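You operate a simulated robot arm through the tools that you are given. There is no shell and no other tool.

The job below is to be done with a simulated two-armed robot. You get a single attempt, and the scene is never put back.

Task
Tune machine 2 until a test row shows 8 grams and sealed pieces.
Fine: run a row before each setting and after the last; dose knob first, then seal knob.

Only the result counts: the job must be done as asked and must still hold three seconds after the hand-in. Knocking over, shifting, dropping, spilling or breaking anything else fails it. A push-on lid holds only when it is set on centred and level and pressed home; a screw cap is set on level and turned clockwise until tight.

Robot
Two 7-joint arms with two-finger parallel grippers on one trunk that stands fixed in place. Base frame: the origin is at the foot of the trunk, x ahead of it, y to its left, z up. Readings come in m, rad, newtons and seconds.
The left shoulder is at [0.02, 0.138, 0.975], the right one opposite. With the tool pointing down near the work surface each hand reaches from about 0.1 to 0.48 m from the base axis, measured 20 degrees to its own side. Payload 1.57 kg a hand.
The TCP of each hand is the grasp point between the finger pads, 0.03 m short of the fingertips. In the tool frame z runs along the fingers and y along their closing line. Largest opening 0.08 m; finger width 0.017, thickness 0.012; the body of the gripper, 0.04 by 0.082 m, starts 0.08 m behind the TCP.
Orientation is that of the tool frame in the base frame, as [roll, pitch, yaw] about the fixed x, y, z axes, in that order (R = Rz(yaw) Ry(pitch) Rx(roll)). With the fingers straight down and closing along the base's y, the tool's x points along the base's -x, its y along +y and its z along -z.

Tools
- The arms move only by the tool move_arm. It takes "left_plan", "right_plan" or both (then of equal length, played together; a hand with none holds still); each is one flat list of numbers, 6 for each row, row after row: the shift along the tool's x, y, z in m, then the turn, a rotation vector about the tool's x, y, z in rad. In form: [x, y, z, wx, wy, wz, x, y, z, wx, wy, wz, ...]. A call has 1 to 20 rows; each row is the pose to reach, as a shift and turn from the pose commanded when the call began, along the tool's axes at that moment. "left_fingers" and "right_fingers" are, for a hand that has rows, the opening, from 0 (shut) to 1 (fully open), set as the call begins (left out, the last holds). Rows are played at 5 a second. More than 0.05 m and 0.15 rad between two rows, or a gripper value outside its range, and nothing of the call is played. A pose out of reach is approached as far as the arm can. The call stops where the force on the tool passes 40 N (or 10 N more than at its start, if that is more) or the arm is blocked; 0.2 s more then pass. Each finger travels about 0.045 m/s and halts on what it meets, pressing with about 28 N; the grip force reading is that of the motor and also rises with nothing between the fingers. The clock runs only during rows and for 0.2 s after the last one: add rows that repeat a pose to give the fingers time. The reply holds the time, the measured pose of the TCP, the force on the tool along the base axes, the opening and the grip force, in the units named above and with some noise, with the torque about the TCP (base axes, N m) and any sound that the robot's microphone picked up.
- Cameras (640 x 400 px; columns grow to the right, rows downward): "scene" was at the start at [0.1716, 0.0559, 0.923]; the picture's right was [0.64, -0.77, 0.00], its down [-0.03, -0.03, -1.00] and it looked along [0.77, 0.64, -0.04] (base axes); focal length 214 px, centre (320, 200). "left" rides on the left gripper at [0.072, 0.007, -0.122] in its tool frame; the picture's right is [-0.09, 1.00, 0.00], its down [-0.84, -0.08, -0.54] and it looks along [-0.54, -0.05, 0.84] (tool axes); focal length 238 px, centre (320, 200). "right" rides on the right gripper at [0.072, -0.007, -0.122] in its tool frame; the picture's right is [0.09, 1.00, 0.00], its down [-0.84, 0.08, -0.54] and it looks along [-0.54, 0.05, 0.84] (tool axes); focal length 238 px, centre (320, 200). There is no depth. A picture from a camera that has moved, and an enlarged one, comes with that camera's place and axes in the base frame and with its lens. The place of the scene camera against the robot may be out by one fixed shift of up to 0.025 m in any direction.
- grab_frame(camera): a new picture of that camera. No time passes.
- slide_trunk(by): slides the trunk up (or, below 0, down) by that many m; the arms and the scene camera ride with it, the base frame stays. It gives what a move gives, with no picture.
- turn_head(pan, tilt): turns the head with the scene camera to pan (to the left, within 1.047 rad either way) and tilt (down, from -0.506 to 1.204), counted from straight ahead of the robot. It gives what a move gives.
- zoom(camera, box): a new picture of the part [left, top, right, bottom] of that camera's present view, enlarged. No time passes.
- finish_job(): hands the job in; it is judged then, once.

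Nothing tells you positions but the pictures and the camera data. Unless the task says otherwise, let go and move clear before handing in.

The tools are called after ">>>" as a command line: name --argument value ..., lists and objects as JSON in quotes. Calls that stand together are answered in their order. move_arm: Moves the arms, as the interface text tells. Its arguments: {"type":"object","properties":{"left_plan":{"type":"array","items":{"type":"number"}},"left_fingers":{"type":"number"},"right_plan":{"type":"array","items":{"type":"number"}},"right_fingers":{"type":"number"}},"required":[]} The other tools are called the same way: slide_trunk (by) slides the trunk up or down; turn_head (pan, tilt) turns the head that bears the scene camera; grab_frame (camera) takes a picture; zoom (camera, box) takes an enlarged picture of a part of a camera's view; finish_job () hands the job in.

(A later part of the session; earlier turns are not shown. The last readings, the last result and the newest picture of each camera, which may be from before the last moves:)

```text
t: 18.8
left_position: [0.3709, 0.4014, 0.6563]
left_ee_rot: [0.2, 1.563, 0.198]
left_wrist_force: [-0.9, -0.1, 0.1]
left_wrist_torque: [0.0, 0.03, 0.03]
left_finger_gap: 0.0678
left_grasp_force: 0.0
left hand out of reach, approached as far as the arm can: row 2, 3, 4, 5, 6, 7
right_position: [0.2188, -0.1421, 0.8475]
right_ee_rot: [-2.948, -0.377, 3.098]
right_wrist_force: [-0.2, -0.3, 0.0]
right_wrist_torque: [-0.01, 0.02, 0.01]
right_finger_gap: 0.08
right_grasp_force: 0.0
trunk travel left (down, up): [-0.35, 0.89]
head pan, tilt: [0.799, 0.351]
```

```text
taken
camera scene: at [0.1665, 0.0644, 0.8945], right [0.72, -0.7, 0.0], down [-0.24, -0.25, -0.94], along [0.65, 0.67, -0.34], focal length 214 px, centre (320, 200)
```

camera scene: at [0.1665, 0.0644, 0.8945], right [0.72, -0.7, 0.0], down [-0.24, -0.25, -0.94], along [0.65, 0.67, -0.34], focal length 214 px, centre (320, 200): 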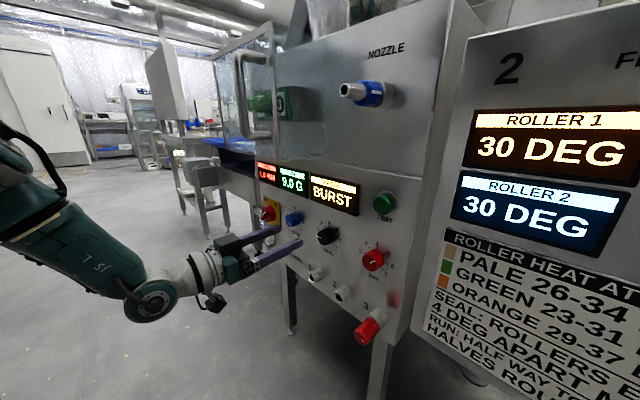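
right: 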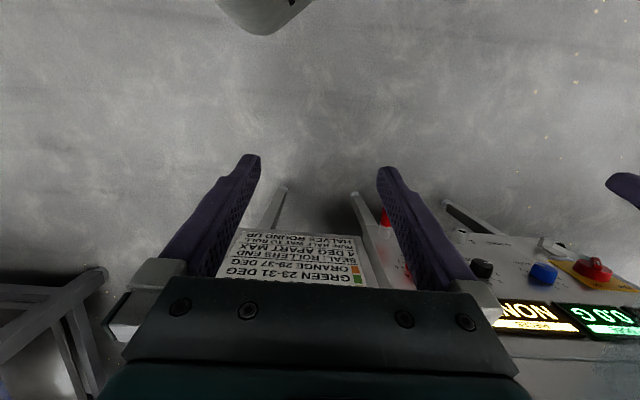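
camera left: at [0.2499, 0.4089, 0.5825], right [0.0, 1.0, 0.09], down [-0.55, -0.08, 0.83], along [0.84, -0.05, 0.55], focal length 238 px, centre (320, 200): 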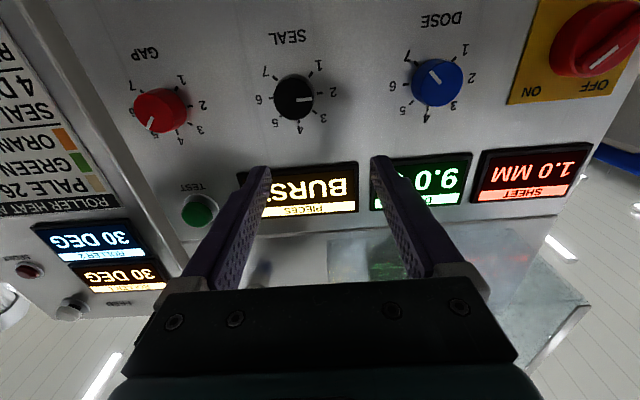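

The left arm is at the end of its reach at this trunk height, so lowering the trunk about 0.3 m should bring DOSE within reach. I first draw the left hand back, then lower in steps.

>>> move_arm --left_plan '[0, -0.01, -0.035, 0, 0, 0, 0, -0.02, -0.07, 0, 0, 0]'

>>> slide_trunk --by -0.12

>>> grab_frame --camera "scene"

>>> grab_frame --camera "left"

>>> grab_frame --camera "right"

```text
t: 19.4
left_position: [0.2964, 0.3833, 0.65]
left_ee_rot: [0.214, 1.565, 0.213]
left_wrist_force: [-0.4, 0.4, -0.4]
left_wrist_torque: [0.0, -0.02, 0.04]
left_finger_gap: 0.0683
left_grasp_force: 0.0
right_position: [0.2181, -0.1404, 0.8462]
right_ee_rot: [-2.95, -0.377, 3.098]
right_wrist_force: [0.7, 0.3, -0.3]
right_wrist_torque: [0.0, 0.0, 0.0]
right_finger_gap: 0.0802
right_grasp_force: 0.0
trunk travel left (down, up): [-0.35, 0.89]
head pan, tilt: [0.799, 0.351]
```

```text
t: 20.9
left_position: [0.2963, 0.3844, 0.5309]
left_ee_rot: [0.254, 1.564, 0.251]
left_wrist_force: [-0.9, 0.0, -0.6]
left_wrist_torque: [-0.02, 0.0, -0.02]
left_finger_gap: 0.0678
left_grasp_force: 0.0
right_position: [0.2196, -0.1404, 0.7274]
right_ee_rot: [-2.949, -0.377, 3.098]
right_wrist_force: [0.4, 0.2, 1.2]
right_wrist_torque: [0.02, -0.02, 0.0]
right_finger_gap: 0.0801
right_grasp_force: 0.0
trunk travel left (down, up): [-0.23, 1.01]
head pan, tilt: [0.799, 0.351]
```

```text
taken
camera scene: at [0.1666, 0.0645, 0.7745], right [0.72, -0.7, 0.0], down [-0.24, -0.25, -0.94], along [0.65, 0.67, -0.34], focal length 214 px, centre (320, 200)
```

scene: 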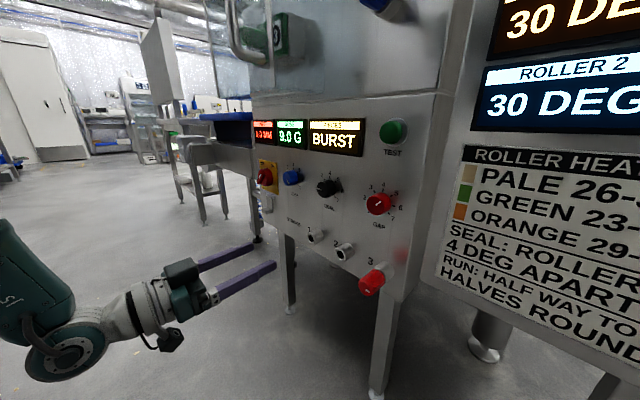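

```text
taken
camera left: at [0.1759, 0.3914, 0.4573], right [0.0, 1.0, 0.09], down [-0.55, -0.08, 0.83], along [0.84, -0.05, 0.55], focal length 238 px, centre (320, 200)
```

left: 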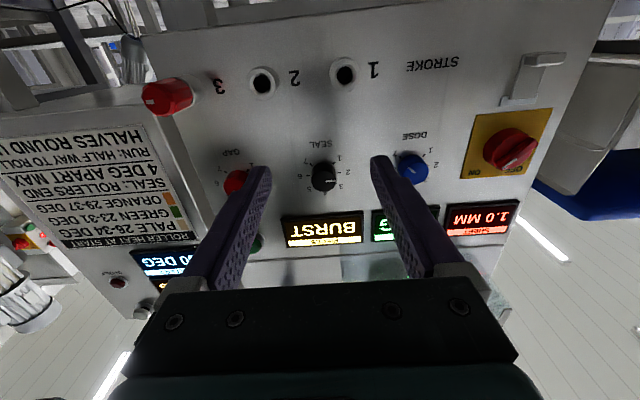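

```text
taken
camera right: at [0.197, -0.1239, 0.8659], right [-0.11, 0.98, -0.14], down [0.98, 0.14, 0.17], along [0.19, -0.12, -0.97], focal length 238 px, centre (320, 200)
```

right: 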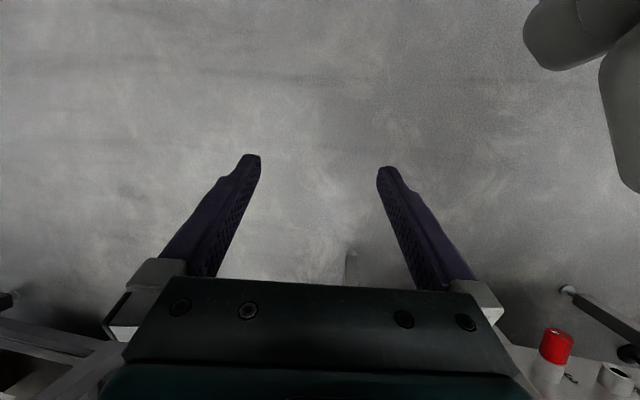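

Lowering works with plenty of free room. I raise the hand to knob height relative to the trunk, then lower the trunk further.

>>> move_arm --left_plan '[-0.04, 0, 0, 0, 0, 0, -0.08, 0, 0, 0, 0, 0, -0.12, 0, 0.02, 0, 0, 0, -0.16, 0, 0.03, 0, 0, 0, -0.18, 0, 0.04, 0, 0, 0]'

>>> slide_trunk --by -0.12

>>> grab_frame --camera "scene"

>>> grab_frame --camera "left"

```text
t: 22.1
left_position: [0.3344, 0.3799, 0.7039]
left_ee_rot: [-1.699, 1.545, -1.699]
left_wrist_force: [-0.7, -0.1, -0.6]
left_wrist_torque: [-0.01, -0.02, 0.01]
left_finger_gap: 0.0681
left_grasp_force: 0.1
right_position: [0.2179, -0.1416, 0.7271]
right_ee_rot: [-2.95, -0.377, 3.098]
right_wrist_force: [0.0, 0.1, -0.2]
right_wrist_torque: [0.0, -0.05, 0.01]
right_finger_gap: 0.08
right_grasp_force: 0.1
trunk travel left (down, up): [-0.23, 1.01]
head pan, tilt: [0.799, 0.351]
```

```text
t: 23.6
left_position: [0.3349, 0.3804, 0.5869]
left_ee_rot: [-1.213, 1.547, -1.215]
left_wrist_force: [0.6, -0.6, 0.4]
left_wrist_torque: [0.02, -0.02, -0.01]
left_finger_gap: 0.0678
left_grasp_force: 0.0
right_position: [0.2173, -0.1404, 0.6073]
right_ee_rot: [-2.951, -0.378, 3.098]
right_wrist_force: [0.5, 0.5, 0.7]
right_wrist_torque: [-0.02, -0.01, 0.0]
right_finger_gap: 0.08
right_grasp_force: 0.1
trunk travel left (down, up): [-0.11, 1.13]
head pan, tilt: [0.799, 0.351]
```

```text
taken
camera scene: at [0.1666, 0.0645, 0.6545], right [0.72, -0.7, 0.0], down [-0.24, -0.25, -0.94], along [0.65, 0.67, -0.34], focal length 214 px, centre (320, 200)
```

scene: 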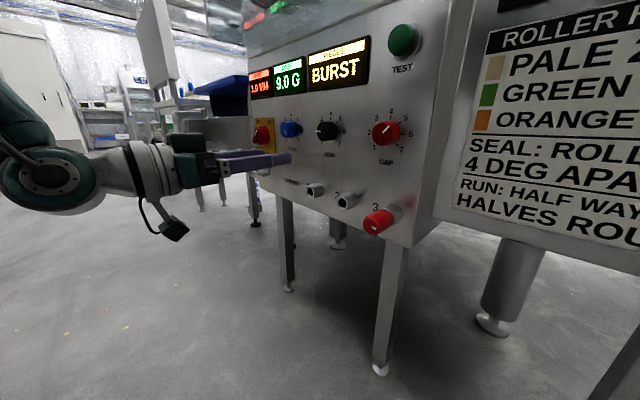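

```text
taken
camera left: at [0.215, 0.3859, 0.5138], right [0.0, 1.0, 0.07], down [-0.55, -0.06, 0.83], along [0.84, -0.04, 0.55], focal length 238 px, centre (320, 200)
```

left: 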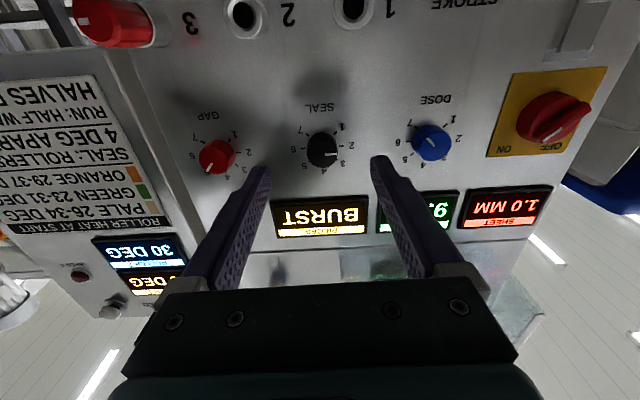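

The trunk is now low enough to try DOSE again. I go forward and up to knob height, then left in front of DOSE.

>>> move_arm --left_plan '[-0.02, 0, 0.03, 0, 0, 0, -0.037, 0, 0.06, 0, 0, 0, -0.037, 0.03, 0.075, 0, 0, 0, -0.037, 0.07, 0.075, 0, 0, 0, -0.037, 0.105, 0.075, 0, 0, 0, -0.037, 0.135, 0.075, 0, 0, 0, -0.037, 0.135, 0.075, 0, 0, 0]'

>>> grab_frame --camera "left"

>>> grab_frame --camera "scene"

```text
t: 25.2
left_position: [0.4053, 0.4618, 0.6389]
left_ee_rot: [1.072, 1.551, 1.1]
left_wrist_force: [-0.6, 0.0, 0.7]
left_wrist_torque: [0.01, -0.01, 0.0]
left_finger_gap: 0.0679
left_grasp_force: 0.0
left hand out of reach, approached as far as the arm can: row 4, 5, 6, 7
right_position: [0.2175, -0.1418, 0.6076]
right_ee_rot: [-2.95, -0.378, 3.097]
right_wrist_force: [0.2, 0.0, 0.5]
right_wrist_torque: [0.0, 0.0, -0.03]
right_finger_gap: 0.08
right_grasp_force: 0.0
trunk travel left (down, up): [-0.11, 1.13]
head pan, tilt: [0.799, 0.351]
```

```text
taken
camera left: at [0.2839, 0.4671, 0.5664], right [-0.03, 0.99, 0.11], down [-0.55, -0.11, 0.83], along [0.84, -0.04, 0.55], focal length 238 px, centre (320, 200)
```

left: 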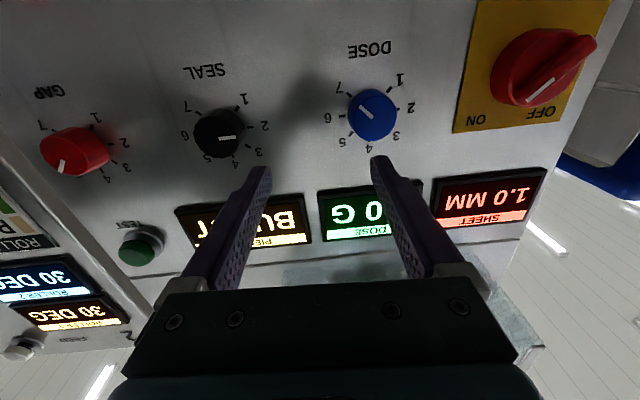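

```text
taken
camera scene: at [0.1666, 0.0644, 0.6545], right [0.72, -0.7, 0.0], down [-0.24, -0.25, -0.94], along [0.65, 0.67, -0.34], focal length 214 px, centre (320, 200)
```

scene: 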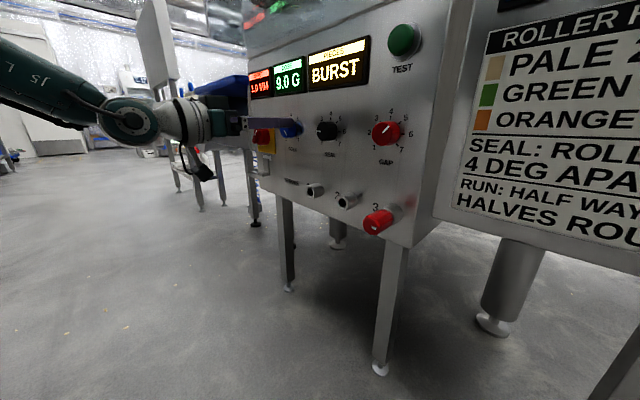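

The arm stops short at (0.405, 0.462, 0.639) with the tool square to the panel, most likely from a joint limit. I try yawing the hand about 23° to the left, which brings the wrist nearer the shoulder.

>>> move_arm --left_plan '[0.004, 0.006, -0.001, -0.1, 0, 0, 0.008, 0.013, -0.002, -0.2, 0, 0, 0.012, 0.02, -0.003, -0.3, 0, 0, 0.015, 0.026, -0.003, -0.4, 0, 0, 0.015, 0.026, -0.003, -0.4, 0, 0]'

>>> grab_frame --camera "left"

>>> grab_frame --camera "scene"

```text
t: 26.4
left_position: [0.403, 0.4894, 0.6228]
left_ee_rot: [-0.136, 1.563, 0.264]
left_wrist_force: [0.3, 0.6, 0.1]
left_wrist_torque: [-0.01, -0.03, -0.01]
left_finger_gap: 0.0682
left_grasp_force: 0.0
right_position: [0.2188, -0.1419, 0.6077]
right_ee_rot: [-2.95, -0.376, 3.099]
right_wrist_force: [-0.5, 0.1, 0.3]
right_wrist_torque: [0.01, 0.02, 0.0]
right_finger_gap: 0.0797
right_grasp_force: 0.2
trunk travel left (down, up): [-0.11, 1.13]
head pan, tilt: [0.799, 0.351]
```

```text
taken
camera left: at [0.2891, 0.4488, 0.5495], right [-0.39, 0.92, 0.09], down [-0.47, -0.28, 0.83], along [0.79, 0.28, 0.55], focal length 238 px, centre (320, 200)
```

left: 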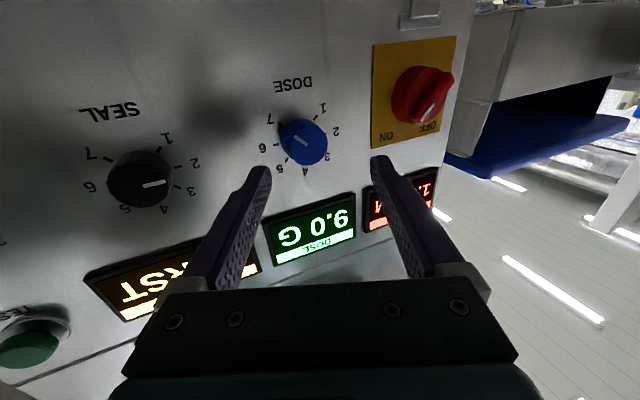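

```text
taken
camera scene: at [0.1664, 0.0646, 0.6545], right [0.72, -0.7, 0.0], down [-0.24, -0.25, -0.94], along [0.65, 0.67, -0.34], focal length 214 px, centre (320, 200)
```

scene: 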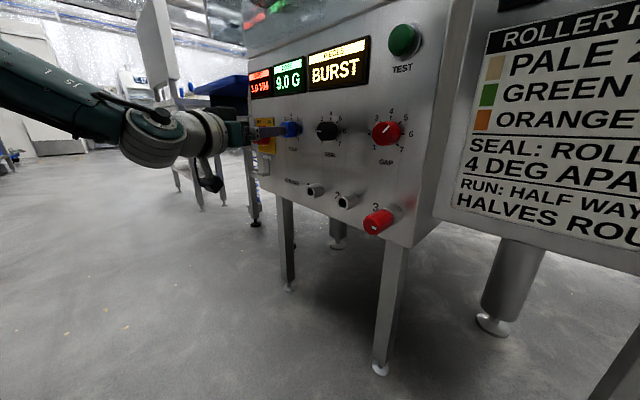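

The yawed pose is reached exactly. Now I roll the hand by -90° so the fingers close above and below the knob, which keeps the pads parallel to its axis despite the yaw.

>>> move_arm --left_plan '[0, 0, 0, 0, 0, -0.1428, 0, 0, 0, 0, 0, -0.2856, 0, 0, 0, 0, 0, -0.4284, 0, 0, 0, 0, 0, -0.5712, 0, 0, 0, 0, 0, -0.714, 0, 0, 0, 0, 0, -0.8568, 0, 0, 0, 0, 0, -0.9996, 0, 0, 0, 0, 0, -1.1424, 0, 0, 0, 0, 0, -1.2852, 0, 0, 0, 0, 0, -1.428, 0, 0, 0, 0, 0, -1.5708]'

>>> grab_frame --camera "left"

>>> grab_frame --camera "scene"

```text
t: 28.8
left_position: [0.3872, 0.4943, 0.6361]
left_ee_rot: [-1.566, -0.003, -1.178]
left_wrist_force: [0.5, 0.4, -0.3]
left_wrist_torque: [0.01, 0.01, -0.02]
left_finger_gap: 0.0681
left_grasp_force: 0.2
left hand out of reach, approached as far as the arm can: row 6, 7, 8, 9, 10, 11
right_position: [0.2191, -0.1417, 0.607]
right_ee_rot: [-2.949, -0.377, 3.1]
right_wrist_force: [-0.1, -0.2, 0.1]
right_wrist_torque: [0.01, 0.02, 0.03]
right_finger_gap: 0.08
right_grasp_force: 0.1
trunk travel left (down, up): [-0.11, 1.13]
head pan, tilt: [0.799, 0.351]
```

```text
taken
camera left: at [0.3029, 0.3812, 0.6278], right [-0.03, 0.08, -1.0], down [-0.82, 0.56, 0.07], along [0.57, 0.82, 0.05], focal length 238 px, centre (320, 200)
```

left: 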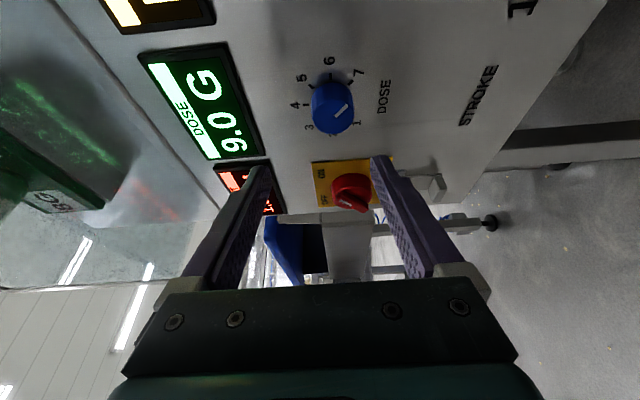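

```text
taken
camera scene: at [0.1674, 0.0645, 0.6546], right [0.72, -0.7, 0.0], down [-0.24, -0.25, -0.94], along [0.66, 0.67, -0.34], focal length 214 px, centre (320, 200)
```

scene: 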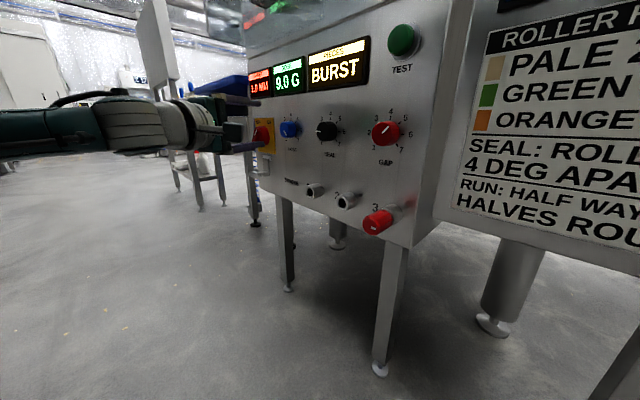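

The negative roll runs into a wrist limit, as the position drifted 2 cm, so I roll back the other way. I first return to the earlier roll and position.

>>> move_arm --left_plan '[0.001, 0.0012, 0.0012, 0, 0, 0.1428, 0.002, 0.0024, 0.0024, 0, 0, 0.2856, 0.003, 0.0035, 0.0035, 0, 0, 0.4284, 0.004, 0.0047, 0.0047, 0, 0, 0.5712, 0.005, 0.006, 0.006, 0, 0, 0.714, 0.006, 0.007, 0.007, 0, 0, 0.8568, 0.007, 0.0083, 0.0082, 0, 0, 0.9996, 0.008, 0.0095, 0.0094, 0, 0, 1.1424, 0.009, 0.0106, 0.0105, 0, 0, 1.2852, 0.01, 0.0118, 0.0117, 0, 0, 1.428, 0.0107, 0.013, 0.0129, 0, 0, 1.5708]'

>>> move_arm --left_plan '[0.0007, 0, 0, -0.0089, -0.0089, 0.1376, 0.0013, 0, 0, -0.0179, -0.0179, 0.2752, 0.002, 0, 0, -0.0268, -0.0268, 0.4128, 0.0027, 0, 0, -0.0358, -0.0358, 0.5504, 0.0034, 0, 0, -0.0447, -0.0447, 0.688, 0.004, 0, 0, -0.0537, -0.0537, 0.8256, 0.0047, 0, 0, -0.0626, -0.0626, 0.9632, 0.0054, 0, 0, -0.0715, -0.0715, 1.1009, 0.006, 0, 0, -0.0805, -0.0805, 1.2385, 0.0067, 0, 0, -0.0894, -0.0894, 1.3761, 0.0074, 0, 0, -0.0984, -0.0984, 1.5137, 0.008, 0, 0, -0.1073, -0.1073, 1.6513, 0.0087, 0, 0, -0.1163, -0.1163, 1.7889, 0.0094, 0, 0, -0.1252, -0.1252, 1.9265]'

>>> grab_frame --camera "left"

>>> grab_frame --camera "scene"

```text
t: 31.2
left_position: [0.4021, 0.4897, 0.6214]
left_ee_rot: [0.179, 1.563, 0.576]
left_wrist_force: [-0.3, 0.9, 0.3]
left_wrist_torque: [0.0, -0.01, -0.01]
left_finger_gap: 0.068
left_grasp_force: 0.1
right_position: [0.2183, -0.1413, 0.6074]
right_ee_rot: [-2.95, -0.377, 3.098]
right_wrist_force: [0.6, 0.0, -0.4]
right_wrist_torque: [-0.01, -0.02, -0.02]
right_finger_gap: 0.0799
right_grasp_force: 0.0
trunk travel left (down, up): [-0.11, 1.13]
head pan, tilt: [0.799, 0.351]
```

```text
t: 34.2
left_position: [0.4025, 0.4912, 0.6121]
left_ee_rot: [1.406, -0.361, 2.001]
left_wrist_force: [-0.5, 0.3, 0.2]
left_wrist_torque: [0.01, 0.0, -0.01]
left_finger_gap: 0.0683
left_grasp_force: 0.0
right_position: [0.2182, -0.141, 0.6079]
right_ee_rot: [-2.949, -0.378, 3.096]
right_wrist_force: [0.4, 0.3, -1.0]
right_wrist_torque: [0.01, 0.03, 0.0]
right_finger_gap: 0.0801
right_grasp_force: 0.1
trunk travel left (down, up): [-0.11, 1.13]
head pan, tilt: [0.799, 0.351]
```

```text
taken
camera left: at [0.2637, 0.5056, 0.6239], right [0.03, -0.46, 0.89], down [-0.17, -0.88, -0.45], along [0.98, -0.14, -0.11], focal length 238 px, centre (320, 200)
```

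left: 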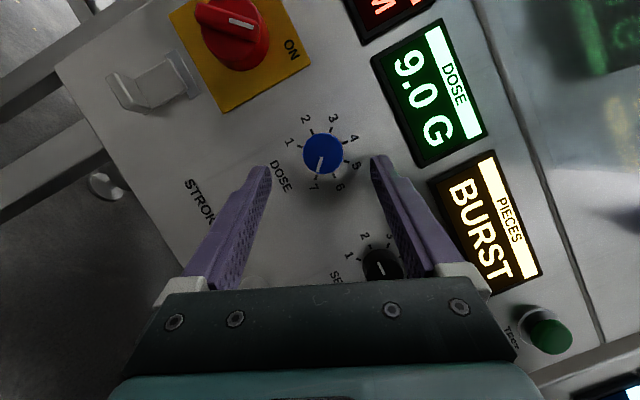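

```text
taken
camera scene: at [0.1665, 0.0645, 0.6545], right [0.72, -0.7, 0.0], down [-0.24, -0.25, -0.94], along [0.65, 0.67, -0.34], focal length 214 px, centre (320, 200)
```

scene: 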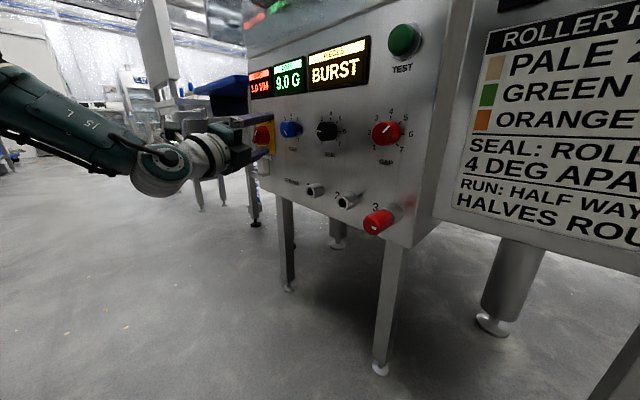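

The pose is reached, and the wrist camera sees DOSE almost head-on with its pointer exactly at 7. I zoom to locate the knob's centre relative to the fingers.

>>> zoom --camera "left" --box '[240, 90, 400, 210]'

```text
3.33 times, centred on (320, 150) of left
camera zoom: at [0.2637, 0.5056, 0.6239], right [0.03, -0.46, 0.89], down [-0.17, -0.88, -0.45], along [0.98, -0.14, -0.11], focal length 794 px, centre (320, 367)
```

zoom: 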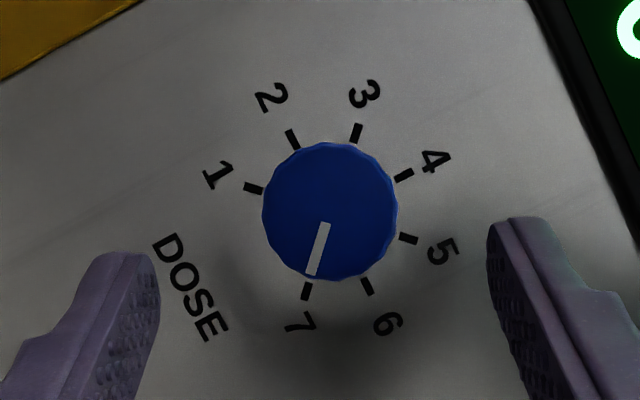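

Knob centre is about (y 0.512, z 0.622). I slide the open fingers over the knob along the tool axis, keeping the tips just short of the panel.

>>> move_arm --left_plan '[-0.0042, 0.0009, 0.02, 0, 0, 0, -0.0042, 0.0009, 0.04, 0, 0, 0, -0.0042, 0.0009, 0.055, 0, 0, 0, -0.0042, 0.0009, 0.065, 0, 0, 0]'

>>> grab_frame --camera "left"

>>> zoom --camera "scene" --box '[210, 90, 370, 190]'

```text
t: 35.2
left_position: [0.4667, 0.5098, 0.6214]
left_ee_rot: [1.407, -0.356, 1.998]
left_wrist_force: [-0.3, -0.1, 1.1]
left_wrist_torque: [-0.03, 0.02, -0.02]
left_finger_gap: 0.0681
left_grasp_force: 0.0
right_position: [0.2189, -0.1409, 0.6069]
right_ee_rot: [-2.95, -0.376, 3.098]
right_wrist_force: [-0.2, -0.3, -0.3]
right_wrist_torque: [0.0, 0.03, 0.01]
right_finger_gap: 0.0802
right_grasp_force: 0.0
trunk travel left (down, up): [-0.11, 1.13]
head pan, tilt: [0.799, 0.351]
```

```text
taken
camera left: at [0.3271, 0.5256, 0.6329], right [0.03, -0.46, 0.89], down [-0.17, -0.88, -0.45], along [0.98, -0.14, -0.11], focal length 238 px, centre (320, 200)
```

left: 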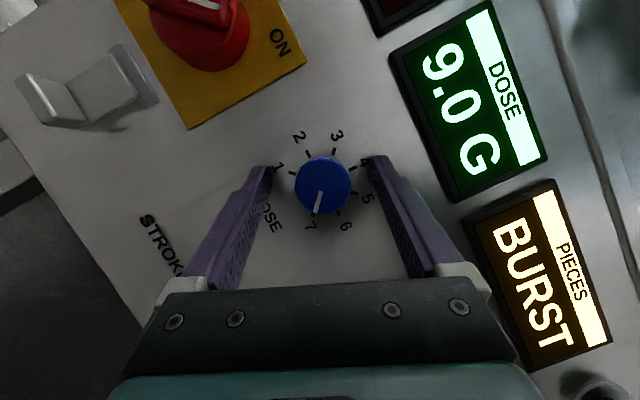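

```text
4.00 times, centred on (290, 140) of scene
camera zoom: at [0.1669, 0.0644, 0.6545], right [0.72, -0.7, 0.0], down [-0.24, -0.25, -0.94], along [0.65, 0.67, -0.34], focal length 858 px, centre (440, 440)
```

zoom: 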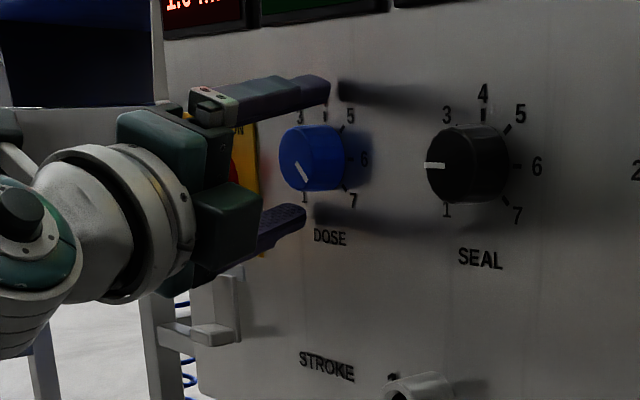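

The fingers straddle the DOSE knob without contact. I close them on it.

>>> move_arm --left_plan '[0, 0, 0, 0, 0, 0, 0, 0, 0, 0, 0, 0, 0, 0, 0, 0, 0, 0, 0, 0, 0, 0, 0, 0, 0, 0, 0, 0, 0, 0]' --left_fingers 0

>>> grab_frame --camera "left"

```text
t: 36.4
left_position: [0.467, 0.5104, 0.6228]
left_ee_rot: [1.402, -0.356, 1.999]
left_wrist_force: [-3.6, -4.9, 11.2]
left_wrist_torque: [0.01, -0.22, -0.27]
left_finger_gap: 0.0368
left_grasp_force: 43.2
right_position: [0.2187, -0.1421, 0.6065]
right_ee_rot: [-2.949, -0.379, 3.097]
right_wrist_force: [0.0, 0.0, 0.3]
right_wrist_torque: [0.01, 0.0, 0.01]
right_finger_gap: 0.0802
right_grasp_force: 0.1
trunk travel left (down, up): [-0.11, 1.13]
head pan, tilt: [0.799, 0.351]
```

```text
taken
camera left: at [0.3268, 0.5253, 0.6338], right [0.03, -0.46, 0.89], down [-0.17, -0.88, -0.45], along [0.98, -0.14, -0.1], focal length 238 px, centre (320, 200)
```

left: 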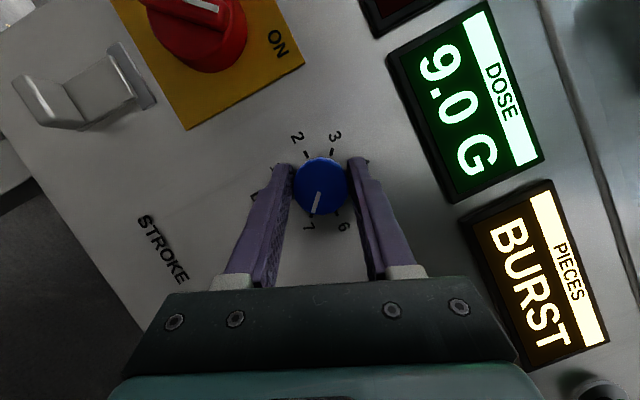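

The knob is gripped (gap 36.8 mm). I turn it 45° counter-clockwise, from 7 to 6, about the knob's axis.

>>> move_arm --left_plan '[0, 0.0005, 0, 0.0507, 0.0005, -0.1197, 0, 0.0005, 0, 0.1015, 0.001, -0.2394, 0, 0.0005, 0, 0.1522, 0.0015, -0.3591, 0, 0.0005, 0, 0.2029, 0.002, -0.4788, 0, 0.0005, 0, 0.2536, 0.0025, -0.5985, 0, 0.0005, 0, 0.3064, 0.003, -0.7229, 0, 0.0005, 0, 0.3064, 0.003, -0.7229]'

>>> grab_frame --camera "left"

>>> zoom --camera "left" --box '[240, 110, 400, 230]'

```text
t: 38.0
left_position: [0.4666, 0.5095, 0.6224]
left_ee_rot: [1.722, 0.366, 1.997]
left_wrist_force: [-2.2, -3.0, 12.4]
left_wrist_torque: [0.0, -0.26, 0.41]
left_finger_gap: 0.037
left_grasp_force: 43.3
right_position: [0.2185, -0.1409, 0.6067]
right_ee_rot: [-2.952, -0.378, 3.099]
right_wrist_force: [-0.6, 1.4, -0.4]
right_wrist_torque: [0.0, 0.01, 0.0]
right_finger_gap: 0.08
right_grasp_force: 0.1
trunk travel left (down, up): [-0.11, 1.13]
head pan, tilt: [0.799, 0.351]
```

```text
taken
camera left: at [0.3268, 0.53, 0.6202], right [0.03, 0.3, 0.95], down [-0.18, -0.94, 0.3], along [0.98, -0.18, 0.03], focal length 238 px, centre (320, 200)
```

left: 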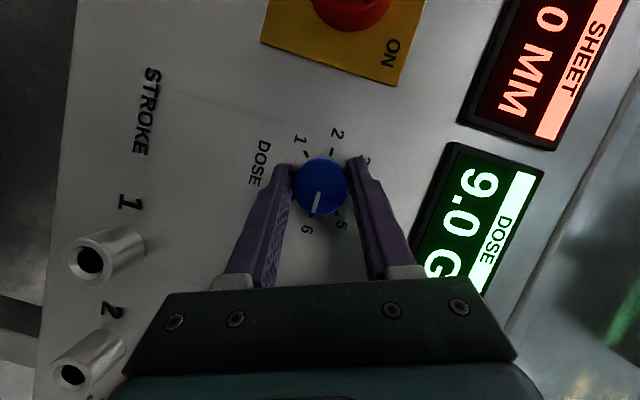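

```text
3.33 times, centred on (320, 170) of left
camera zoom: at [0.3268, 0.53, 0.6202], right [0.03, 0.3, 0.95], down [-0.18, -0.94, 0.3], along [0.98, -0.18, 0.03], focal length 794 px, centre (320, 300)
```

zoom: 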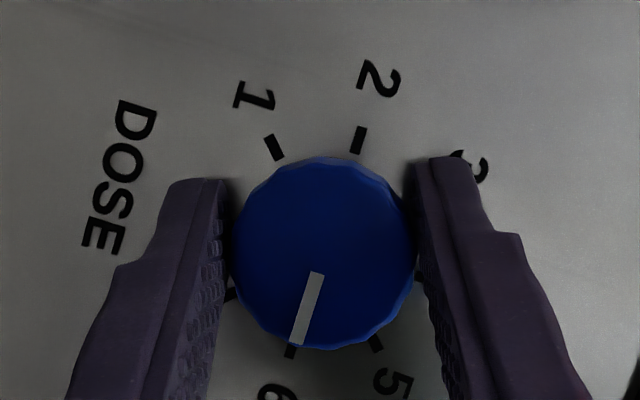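

The pointer stands at 6. I release, back away and check it.

>>> move_arm --left_plan '[0, 0, 0, 0, 0, 0, 0, 0, 0, 0, 0, 0, 0, 0, 0, 0, 0, 0, 0, 0, -0.03, 0, 0, 0, 0, 0, -0.06, 0, 0, 0, 0, 0, -0.08, 0, 0, 0]' --left_fingers 0.85

>>> zoom --camera "left" --box '[240, 90, 400, 210]'

>>> grab_frame --camera "scene"

```text
t: 39.4
left_position: [0.392, 0.4706, 0.6204]
left_ee_rot: [1.749, 0.392, 1.997]
left_wrist_force: [-1.4, -0.4, -0.2]
left_wrist_torque: [-0.01, 0.0, -0.04]
left_finger_gap: 0.0682
left_grasp_force: 0.0
right_position: [0.2182, -0.1424, 0.608]
right_ee_rot: [-2.95, -0.377, 3.097]
right_wrist_force: [-0.3, -0.1, 0.8]
right_wrist_torque: [0.01, -0.01, 0.01]
right_finger_gap: 0.08
right_grasp_force: 0.1
trunk travel left (down, up): [-0.11, 1.13]
head pan, tilt: [0.799, 0.351]
```

```text
3.33 times, centred on (320, 150) of left
camera zoom: at [0.2526, 0.4919, 0.618], right [0.04, 0.34, 0.94], down [-0.18, -0.92, 0.34], along [0.98, -0.18, 0.02], focal length 794 px, centre (320, 367)
```

zoom: 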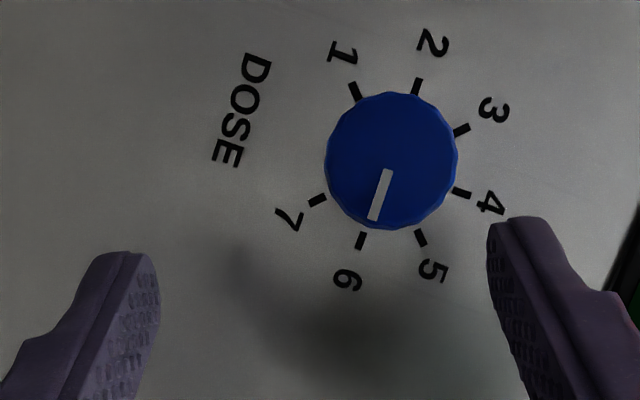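

```text
taken
camera scene: at [0.1662, 0.064, 0.6544], right [0.72, -0.7, 0.0], down [-0.24, -0.25, -0.94], along [0.65, 0.67, -0.34], focal length 214 px, centre (320, 200)
```

scene: 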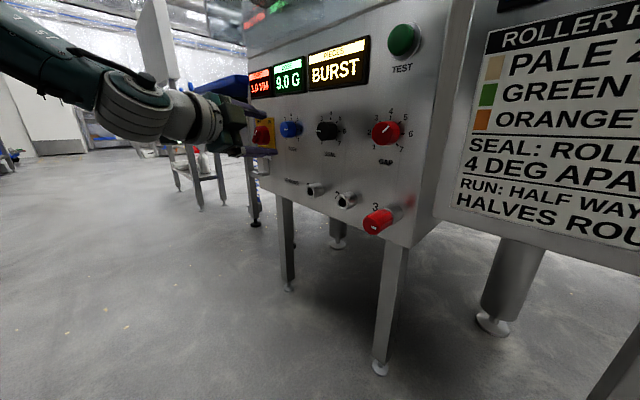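

The knob reads about 6, perhaps a hair under. I zoom in tighter to judge it before running the row.

>>> zoom --camera "left" --box '[305, 95, 385, 175]'

>>> zoom --camera "scene" --box '[270, 110, 310, 150]'

```text
5.00 times, centred on (345, 135) of left
camera zoom: at [0.2526, 0.4919, 0.618], right [0.04, 0.34, 0.94], down [-0.18, -0.92, 0.34], along [0.98, -0.18, 0.02], focal length 1192 px, centre (195, 525)
```

zoom: 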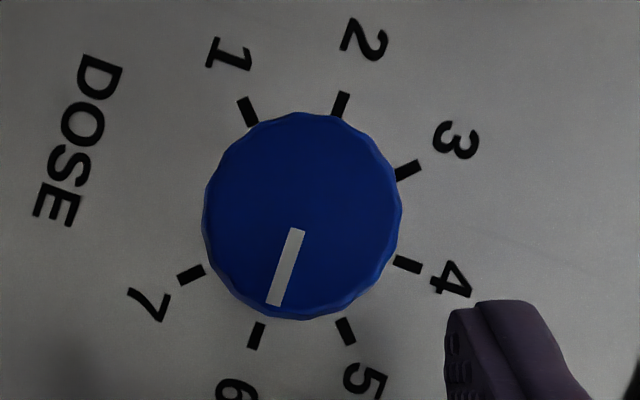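

```text
10.00 times, centred on (290, 130) of scene
camera zoom: at [0.1662, 0.064, 0.6544], right [0.72, -0.7, 0.0], down [-0.24, -0.25, -0.94], along [0.65, 0.67, -0.34], focal length 2145 px, centre (620, 900)
```

zoom: 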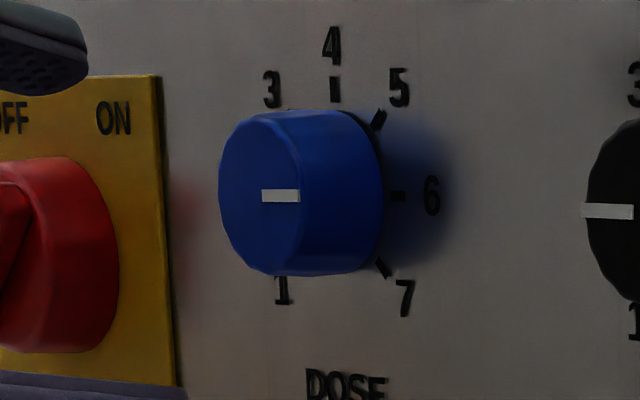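

The pointer is at 6 within a couple of degrees. I close the fingers and move across to TEST, squaring the hand to the panel on the way.

>>> move_arm --left_plan '[-0.0362, 0.0019, -0.0091, -0.0128, -0.055, 0.0603, -0.0724, 0.0039, -0.0182, -0.0257, -0.1099, 0.1205, -0.1086, 0.0058, -0.0273, -0.0385, -0.1649, 0.1808, -0.1448, 0.0078, -0.0364, -0.0514, -0.2199, 0.2411, -0.181, 0.0097, -0.0456, -0.0642, -0.2749, 0.3014, -0.2172, 0.0117, -0.0547, -0.0771, -0.3298, 0.3616, -0.2534, 0.0136, -0.0638, -0.0899, -0.3848, 0.4219, -0.2534, 0.0136, -0.0638, -0.0899, -0.3848, 0.4219]' --left_fingers 0

>>> grab_frame --camera "left"

>>> grab_frame --camera "scene"

```text
t: 41.2
left_position: [0.4272, 0.2453, 0.7452]
left_ee_rot: [1.564, -0.038, 1.579]
left_wrist_force: [-0.8, -0.6, -0.3]
left_wrist_torque: [-0.03, 0.0, -0.02]
left_finger_gap: 0.0
left_grasp_force: 21.6
right_position: [0.2178, -0.141, 0.6073]
right_ee_rot: [-2.949, -0.378, 3.097]
right_wrist_force: [0.0, 0.2, 0.2]
right_wrist_torque: [-0.03, 0.01, -0.01]
right_finger_gap: 0.0799
right_grasp_force: 0.0
trunk travel left (down, up): [-0.11, 1.13]
head pan, tilt: [0.799, 0.351]
```

```text
taken
camera left: at [0.3058, 0.3165, 0.7536], right [-0.01, -0.13, 0.99], down [-0.53, -0.84, -0.11], along [0.85, -0.53, -0.06], focal length 238 px, centre (320, 200)
```

left: 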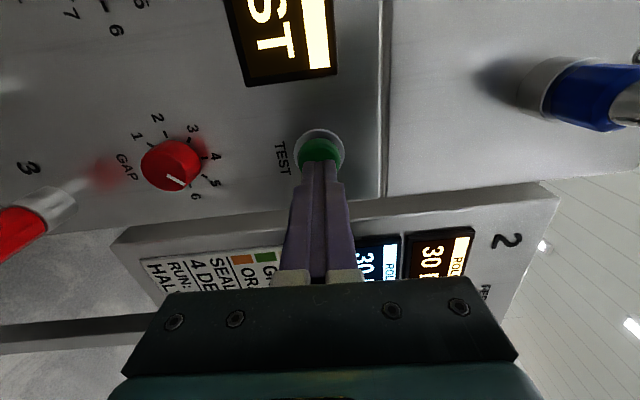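

```text
taken
camera scene: at [0.1662, 0.0648, 0.6545], right [0.72, -0.7, 0.0], down [-0.24, -0.25, -0.94], along [0.65, 0.67, -0.34], focal length 214 px, centre (320, 200)
```

scene: 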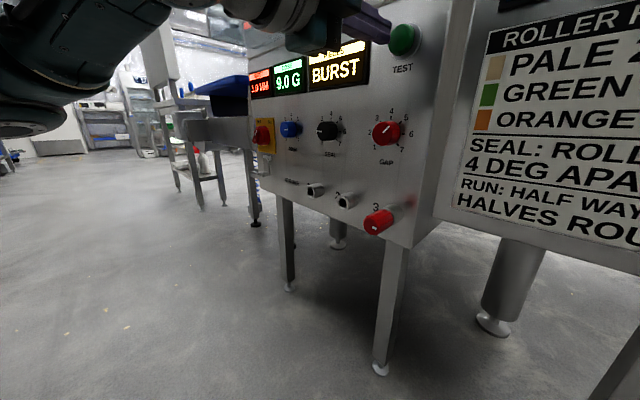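

The fingertips are centred on TEST. I press it for the second row and withdraw.

>>> move_arm --left_plan '[0, -0.002, 0.02, 0, 0, 0, 0, -0.002, 0.03, 0, 0, 0, 0, -0.002, 0.034, 0, 0, 0, 0, -0.002, 0.037, 0, 0, 0, 0, -0.002, 0.04, 0, 0, 0]'

>>> move_arm --left_plan '[0, 0, -0.03, 0, 0, 0, 0, 0, -0.05, 0, 0, 0, 0, 0, -0.05, 0, 0, 0]'

>>> grab_frame --camera "scene"

```text
t: 42.2
left_position: [0.4569, 0.2468, 0.7452]
left_ee_rot: [1.559, -0.037, 1.576]
left_wrist_force: [-35.0, 3.3, -1.6]
left_wrist_torque: [-0.23, 0.07, 0.07]
left_finger_gap: 0.0002
left_grasp_force: 22.1
right_position: [0.2067, -0.1407, 0.6044]
right_ee_rot: [-2.95, -0.385, 3.097]
right_wrist_force: [-0.6, -0.4, 0.9]
right_wrist_torque: [0.01, 0.04, -0.04]
right_finger_gap: 0.08
right_grasp_force: 0.1
trunk travel left (down, up): [-0.11, 1.13]
head pan, tilt: [0.799, 0.351]
heard: click
stopped in row 5 (left hand): the force on the tool passed its limit at 42 N (the readings are from after the stop); the commanded pose is now the measured one
```

```text
t: 43.0
left_position: [0.4178, 0.248, 0.7468]
left_ee_rot: [1.552, -0.034, 1.576]
left_wrist_force: [-0.7, 0.0, -0.2]
left_wrist_torque: [-0.02, 0.01, -0.04]
left_finger_gap: 0.0
left_grasp_force: 21.8
right_position: [0.2197, -0.1417, 0.6082]
right_ee_rot: [-2.95, -0.376, 3.098]
right_wrist_force: [-0.3, -0.2, -0.5]
right_wrist_torque: [0.03, 0.0, 0.01]
right_finger_gap: 0.08
right_grasp_force: 0.1
trunk travel left (down, up): [-0.11, 1.13]
head pan, tilt: [0.799, 0.351]
```

```text
taken
camera scene: at [0.1682, 0.0641, 0.6547], right [0.72, -0.7, 0.0], down [-0.24, -0.25, -0.94], along [0.66, 0.67, -0.34], focal length 214 px, centre (320, 200)
```

scene: 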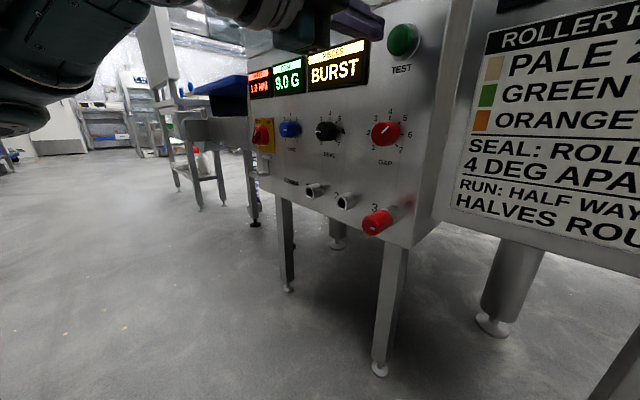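

A click again. While the row runs I draw the hand back and down toward the SEAL knob, then read the displays.

>>> move_arm --left_plan '[0, 0, -0.02, 0, 0, 0, 0.02, -0.03, -0.03, 0, 0, 0, 0.045, -0.06, -0.03, 0, 0, 0, 0.07, -0.09, -0.03, 0, 0, 0, 0.1, -0.11, -0.03, 0, 0, 0, 0.13, -0.125, -0.03, 0, 0, 0, 0.13, -0.125, -0.03, 0, 0, 0, 0.13, -0.125, -0.03, 0, 0, 0, 0.13, -0.125, -0.03, 0, 0, 0, 0.13, -0.125, -0.03, 0, 0, 0]' --left_fingers 0.85

>>> grab_frame --camera "left"

>>> zoom --camera "scene" --box '[230, 20, 430, 145]'

>>> grab_frame --camera "scene"

```text
t: 45.2
left_position: [0.3871, 0.3812, 0.6241]
left_ee_rot: [1.555, -0.036, 1.575]
left_wrist_force: [-0.5, -0.3, 0.0]
left_wrist_torque: [-0.02, 0.01, -0.01]
left_finger_gap: 0.0682
left_grasp_force: 0.1
left hand out of reach, approached as far as the arm can: row 1, 2, 3
right_position: [0.2178, -0.1417, 0.6063]
right_ee_rot: [-2.948, -0.376, 3.098]
right_wrist_force: [0.8, -0.5, 0.5]
right_wrist_torque: [-0.03, -0.03, 0.03]
right_finger_gap: 0.0796
right_grasp_force: 0.1
trunk travel left (down, up): [-0.11, 1.13]
head pan, tilt: [0.799, 0.351]
```

```text
taken
camera left: at [0.2657, 0.4537, 0.6313], right [-0.02, -0.13, 0.99], down [-0.54, -0.84, -0.12], along [0.84, -0.53, -0.05], focal length 238 px, centre (320, 200)
```

left: 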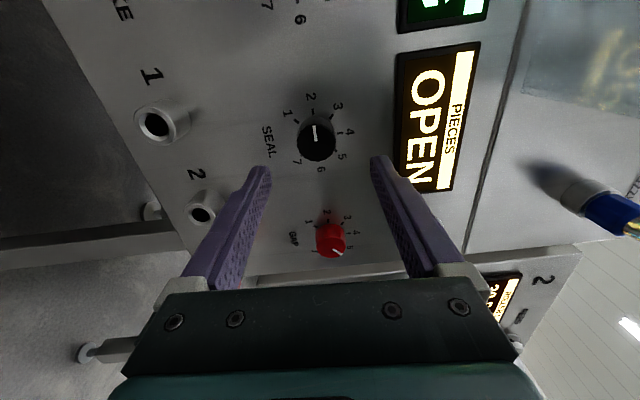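

```text
3.20 times, centred on (330, 82) of scene
camera zoom: at [0.1666, 0.0644, 0.6545], right [0.72, -0.7, 0.0], down [-0.24, -0.25, -0.94], along [0.65, 0.67, -0.34], focal length 686 px, centre (288, 576)
```

zoom: 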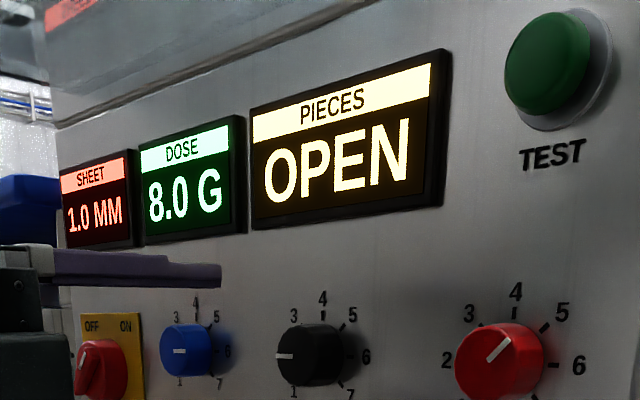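

```text
taken
camera scene: at [0.1666, 0.0644, 0.6545], right [0.72, -0.7, 0.0], down [-0.24, -0.25, -0.94], along [0.65, 0.67, -0.34], focal length 214 px, centre (320, 200)
```

scene: 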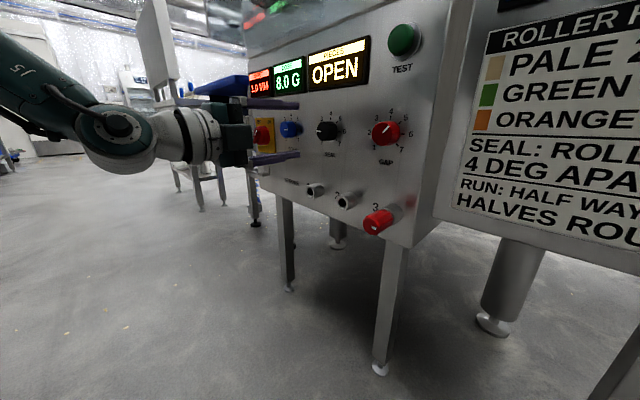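

The row reads DOSE 8.0 G but PIECES OPEN, so the seal must be raised from 2. I roll the hand back 60° in front of SEAL so that I have room to turn the knob clockwise, and measure its centre.

>>> move_arm --left_plan '[0, 0, 0, 0, 0, -0.131, 0, 0, 0, 0, 0, -0.262, 0, 0, 0, 0, 0, -0.393, 0, 0, 0, 0, 0, -0.524, 0, 0, 0, 0, 0, -0.655, 0, 0, 0, 0, 0, -0.786, 0, 0, 0, 0, 0, -0.917, 0, 0, 0, 0, 0, -1.047]'

>>> grab_frame --camera "left"

>>> zoom --camera "left" --box '[240, 80, 400, 200]'

```text
t: 47.0
left_position: [0.3873, 0.38, 0.6269]
left_ee_rot: [1.537, 1.013, 1.545]
left_wrist_force: [-0.2, -0.6, 0.5]
left_wrist_torque: [0.04, 0.03, 0.06]
left_finger_gap: 0.0681
left_grasp_force: 0.1
right_position: [0.2187, -0.1404, 0.6066]
right_ee_rot: [-2.95, -0.377, 3.098]
right_wrist_force: [0.6, -0.1, -0.2]
right_wrist_torque: [-0.03, -0.01, 0.01]
right_finger_gap: 0.08
right_grasp_force: 0.0
trunk travel left (down, up): [-0.11, 1.13]
head pan, tilt: [0.799, 0.351]
```

```text
taken
camera left: at [0.2672, 0.424, 0.5661], right [-0.01, 0.8, 0.6], down [-0.55, -0.51, 0.66], along [0.83, -0.32, 0.45], focal length 238 px, centre (320, 200)
```

left: 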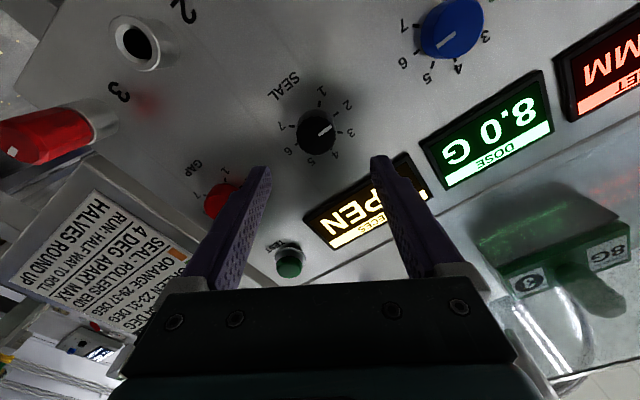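

```text
3.33 times, centred on (320, 140) of left
camera zoom: at [0.2672, 0.424, 0.5661], right [-0.01, 0.8, 0.6], down [-0.55, -0.51, 0.66], along [0.83, -0.32, 0.45], focal length 794 px, centre (320, 400)
```

zoom: 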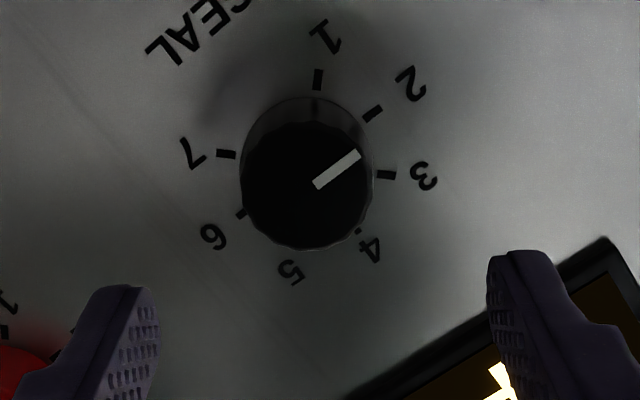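

SEAL's centre comes out at (y 0.380, z 0.623). I slide the open fingers over it and close.

>>> move_arm --left_plan '[0.004, -0.0028, 0.03, 0, 0, 0, 0.004, -0.0028, 0.055, 0, 0, 0, 0.004, -0.0028, 0.07, 0, 0, 0, 0.004, -0.0028, 0.079, 0, 0, 0, 0.004, -0.0028, 0.079, 0, 0, 0]'

>>> grab_frame --camera "left"

>>> zoom --camera "scene" --box '[240, 80, 400, 180]'

```text
t: 48.2
left_position: [0.4672, 0.3783, 0.6238]
left_ee_rot: [1.536, 1.012, 1.547]
left_wrist_force: [0.1, 0.2, -1.4]
left_wrist_torque: [-0.03, 0.01, 0.01]
left_finger_gap: 0.068
left_grasp_force: 0.2
right_position: [0.2187, -0.141, 0.6072]
right_ee_rot: [-2.949, -0.377, 3.097]
right_wrist_force: [0.8, 0.8, 0.4]
right_wrist_torque: [0.0, 0.02, 0.01]
right_finger_gap: 0.0801
right_grasp_force: 0.0
trunk travel left (down, up): [-0.11, 1.13]
head pan, tilt: [0.799, 0.351]
```

```text
taken
camera left: at [0.3467, 0.4233, 0.5625], right [-0.01, 0.79, 0.61], down [-0.55, -0.51, 0.66], along [0.83, -0.32, 0.45], focal length 238 px, centre (320, 200)
```

left: 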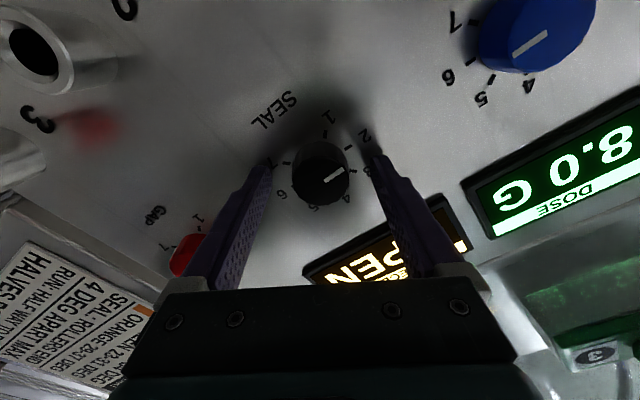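

```text
4.00 times, centred on (320, 130) of scene
camera zoom: at [0.1664, 0.0645, 0.6545], right [0.72, -0.7, 0.0], down [-0.24, -0.25, -0.94], along [0.65, 0.67, -0.34], focal length 858 px, centre (320, 480)
```

zoom: 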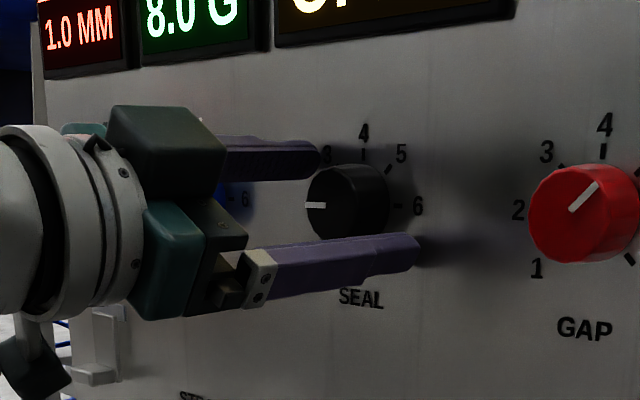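

The fingers straddle SEAL cleanly. I close on it.

>>> move_arm --left_plan '[0, 0.0005, 0, 0, 0, 0, 0, 0.0005, 0, 0, 0, 0, 0, 0.0005, 0, 0, 0, 0, 0, 0.0005, 0, 0, 0, 0, 0, 0.0005, 0, 0, 0, 0]' --left_fingers 0

>>> zoom --camera "left" --box '[240, 110, 400, 230]'

```text
t: 49.5
left_position: [0.4673, 0.3791, 0.6223]
left_ee_rot: [1.541, 1.013, 1.548]
left_wrist_force: [1.5, -0.1, -2.1]
left_wrist_torque: [0.03, -0.03, -0.21]
left_finger_gap: 0.0369
left_grasp_force: 42.9
right_position: [0.2172, -0.1422, 0.6057]
right_ee_rot: [-2.95, -0.379, 3.097]
right_wrist_force: [0.4, -0.3, -0.4]
right_wrist_torque: [0.04, -0.02, 0.02]
right_finger_gap: 0.08
right_grasp_force: 0.1
trunk travel left (down, up): [-0.11, 1.13]
head pan, tilt: [0.799, 0.351]
```

```text
3.33 times, centred on (320, 170) of left
camera zoom: at [0.347, 0.4237, 0.5625], right [-0.01, 0.8, 0.61], down [-0.55, -0.51, 0.66], along [0.83, -0.32, 0.45], focal length 794 px, centre (320, 300)
```

zoom: 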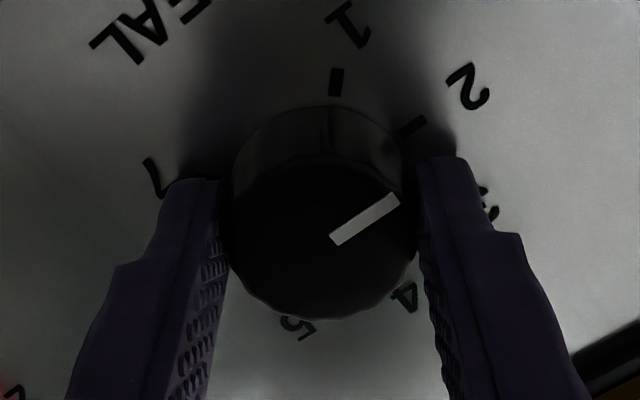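

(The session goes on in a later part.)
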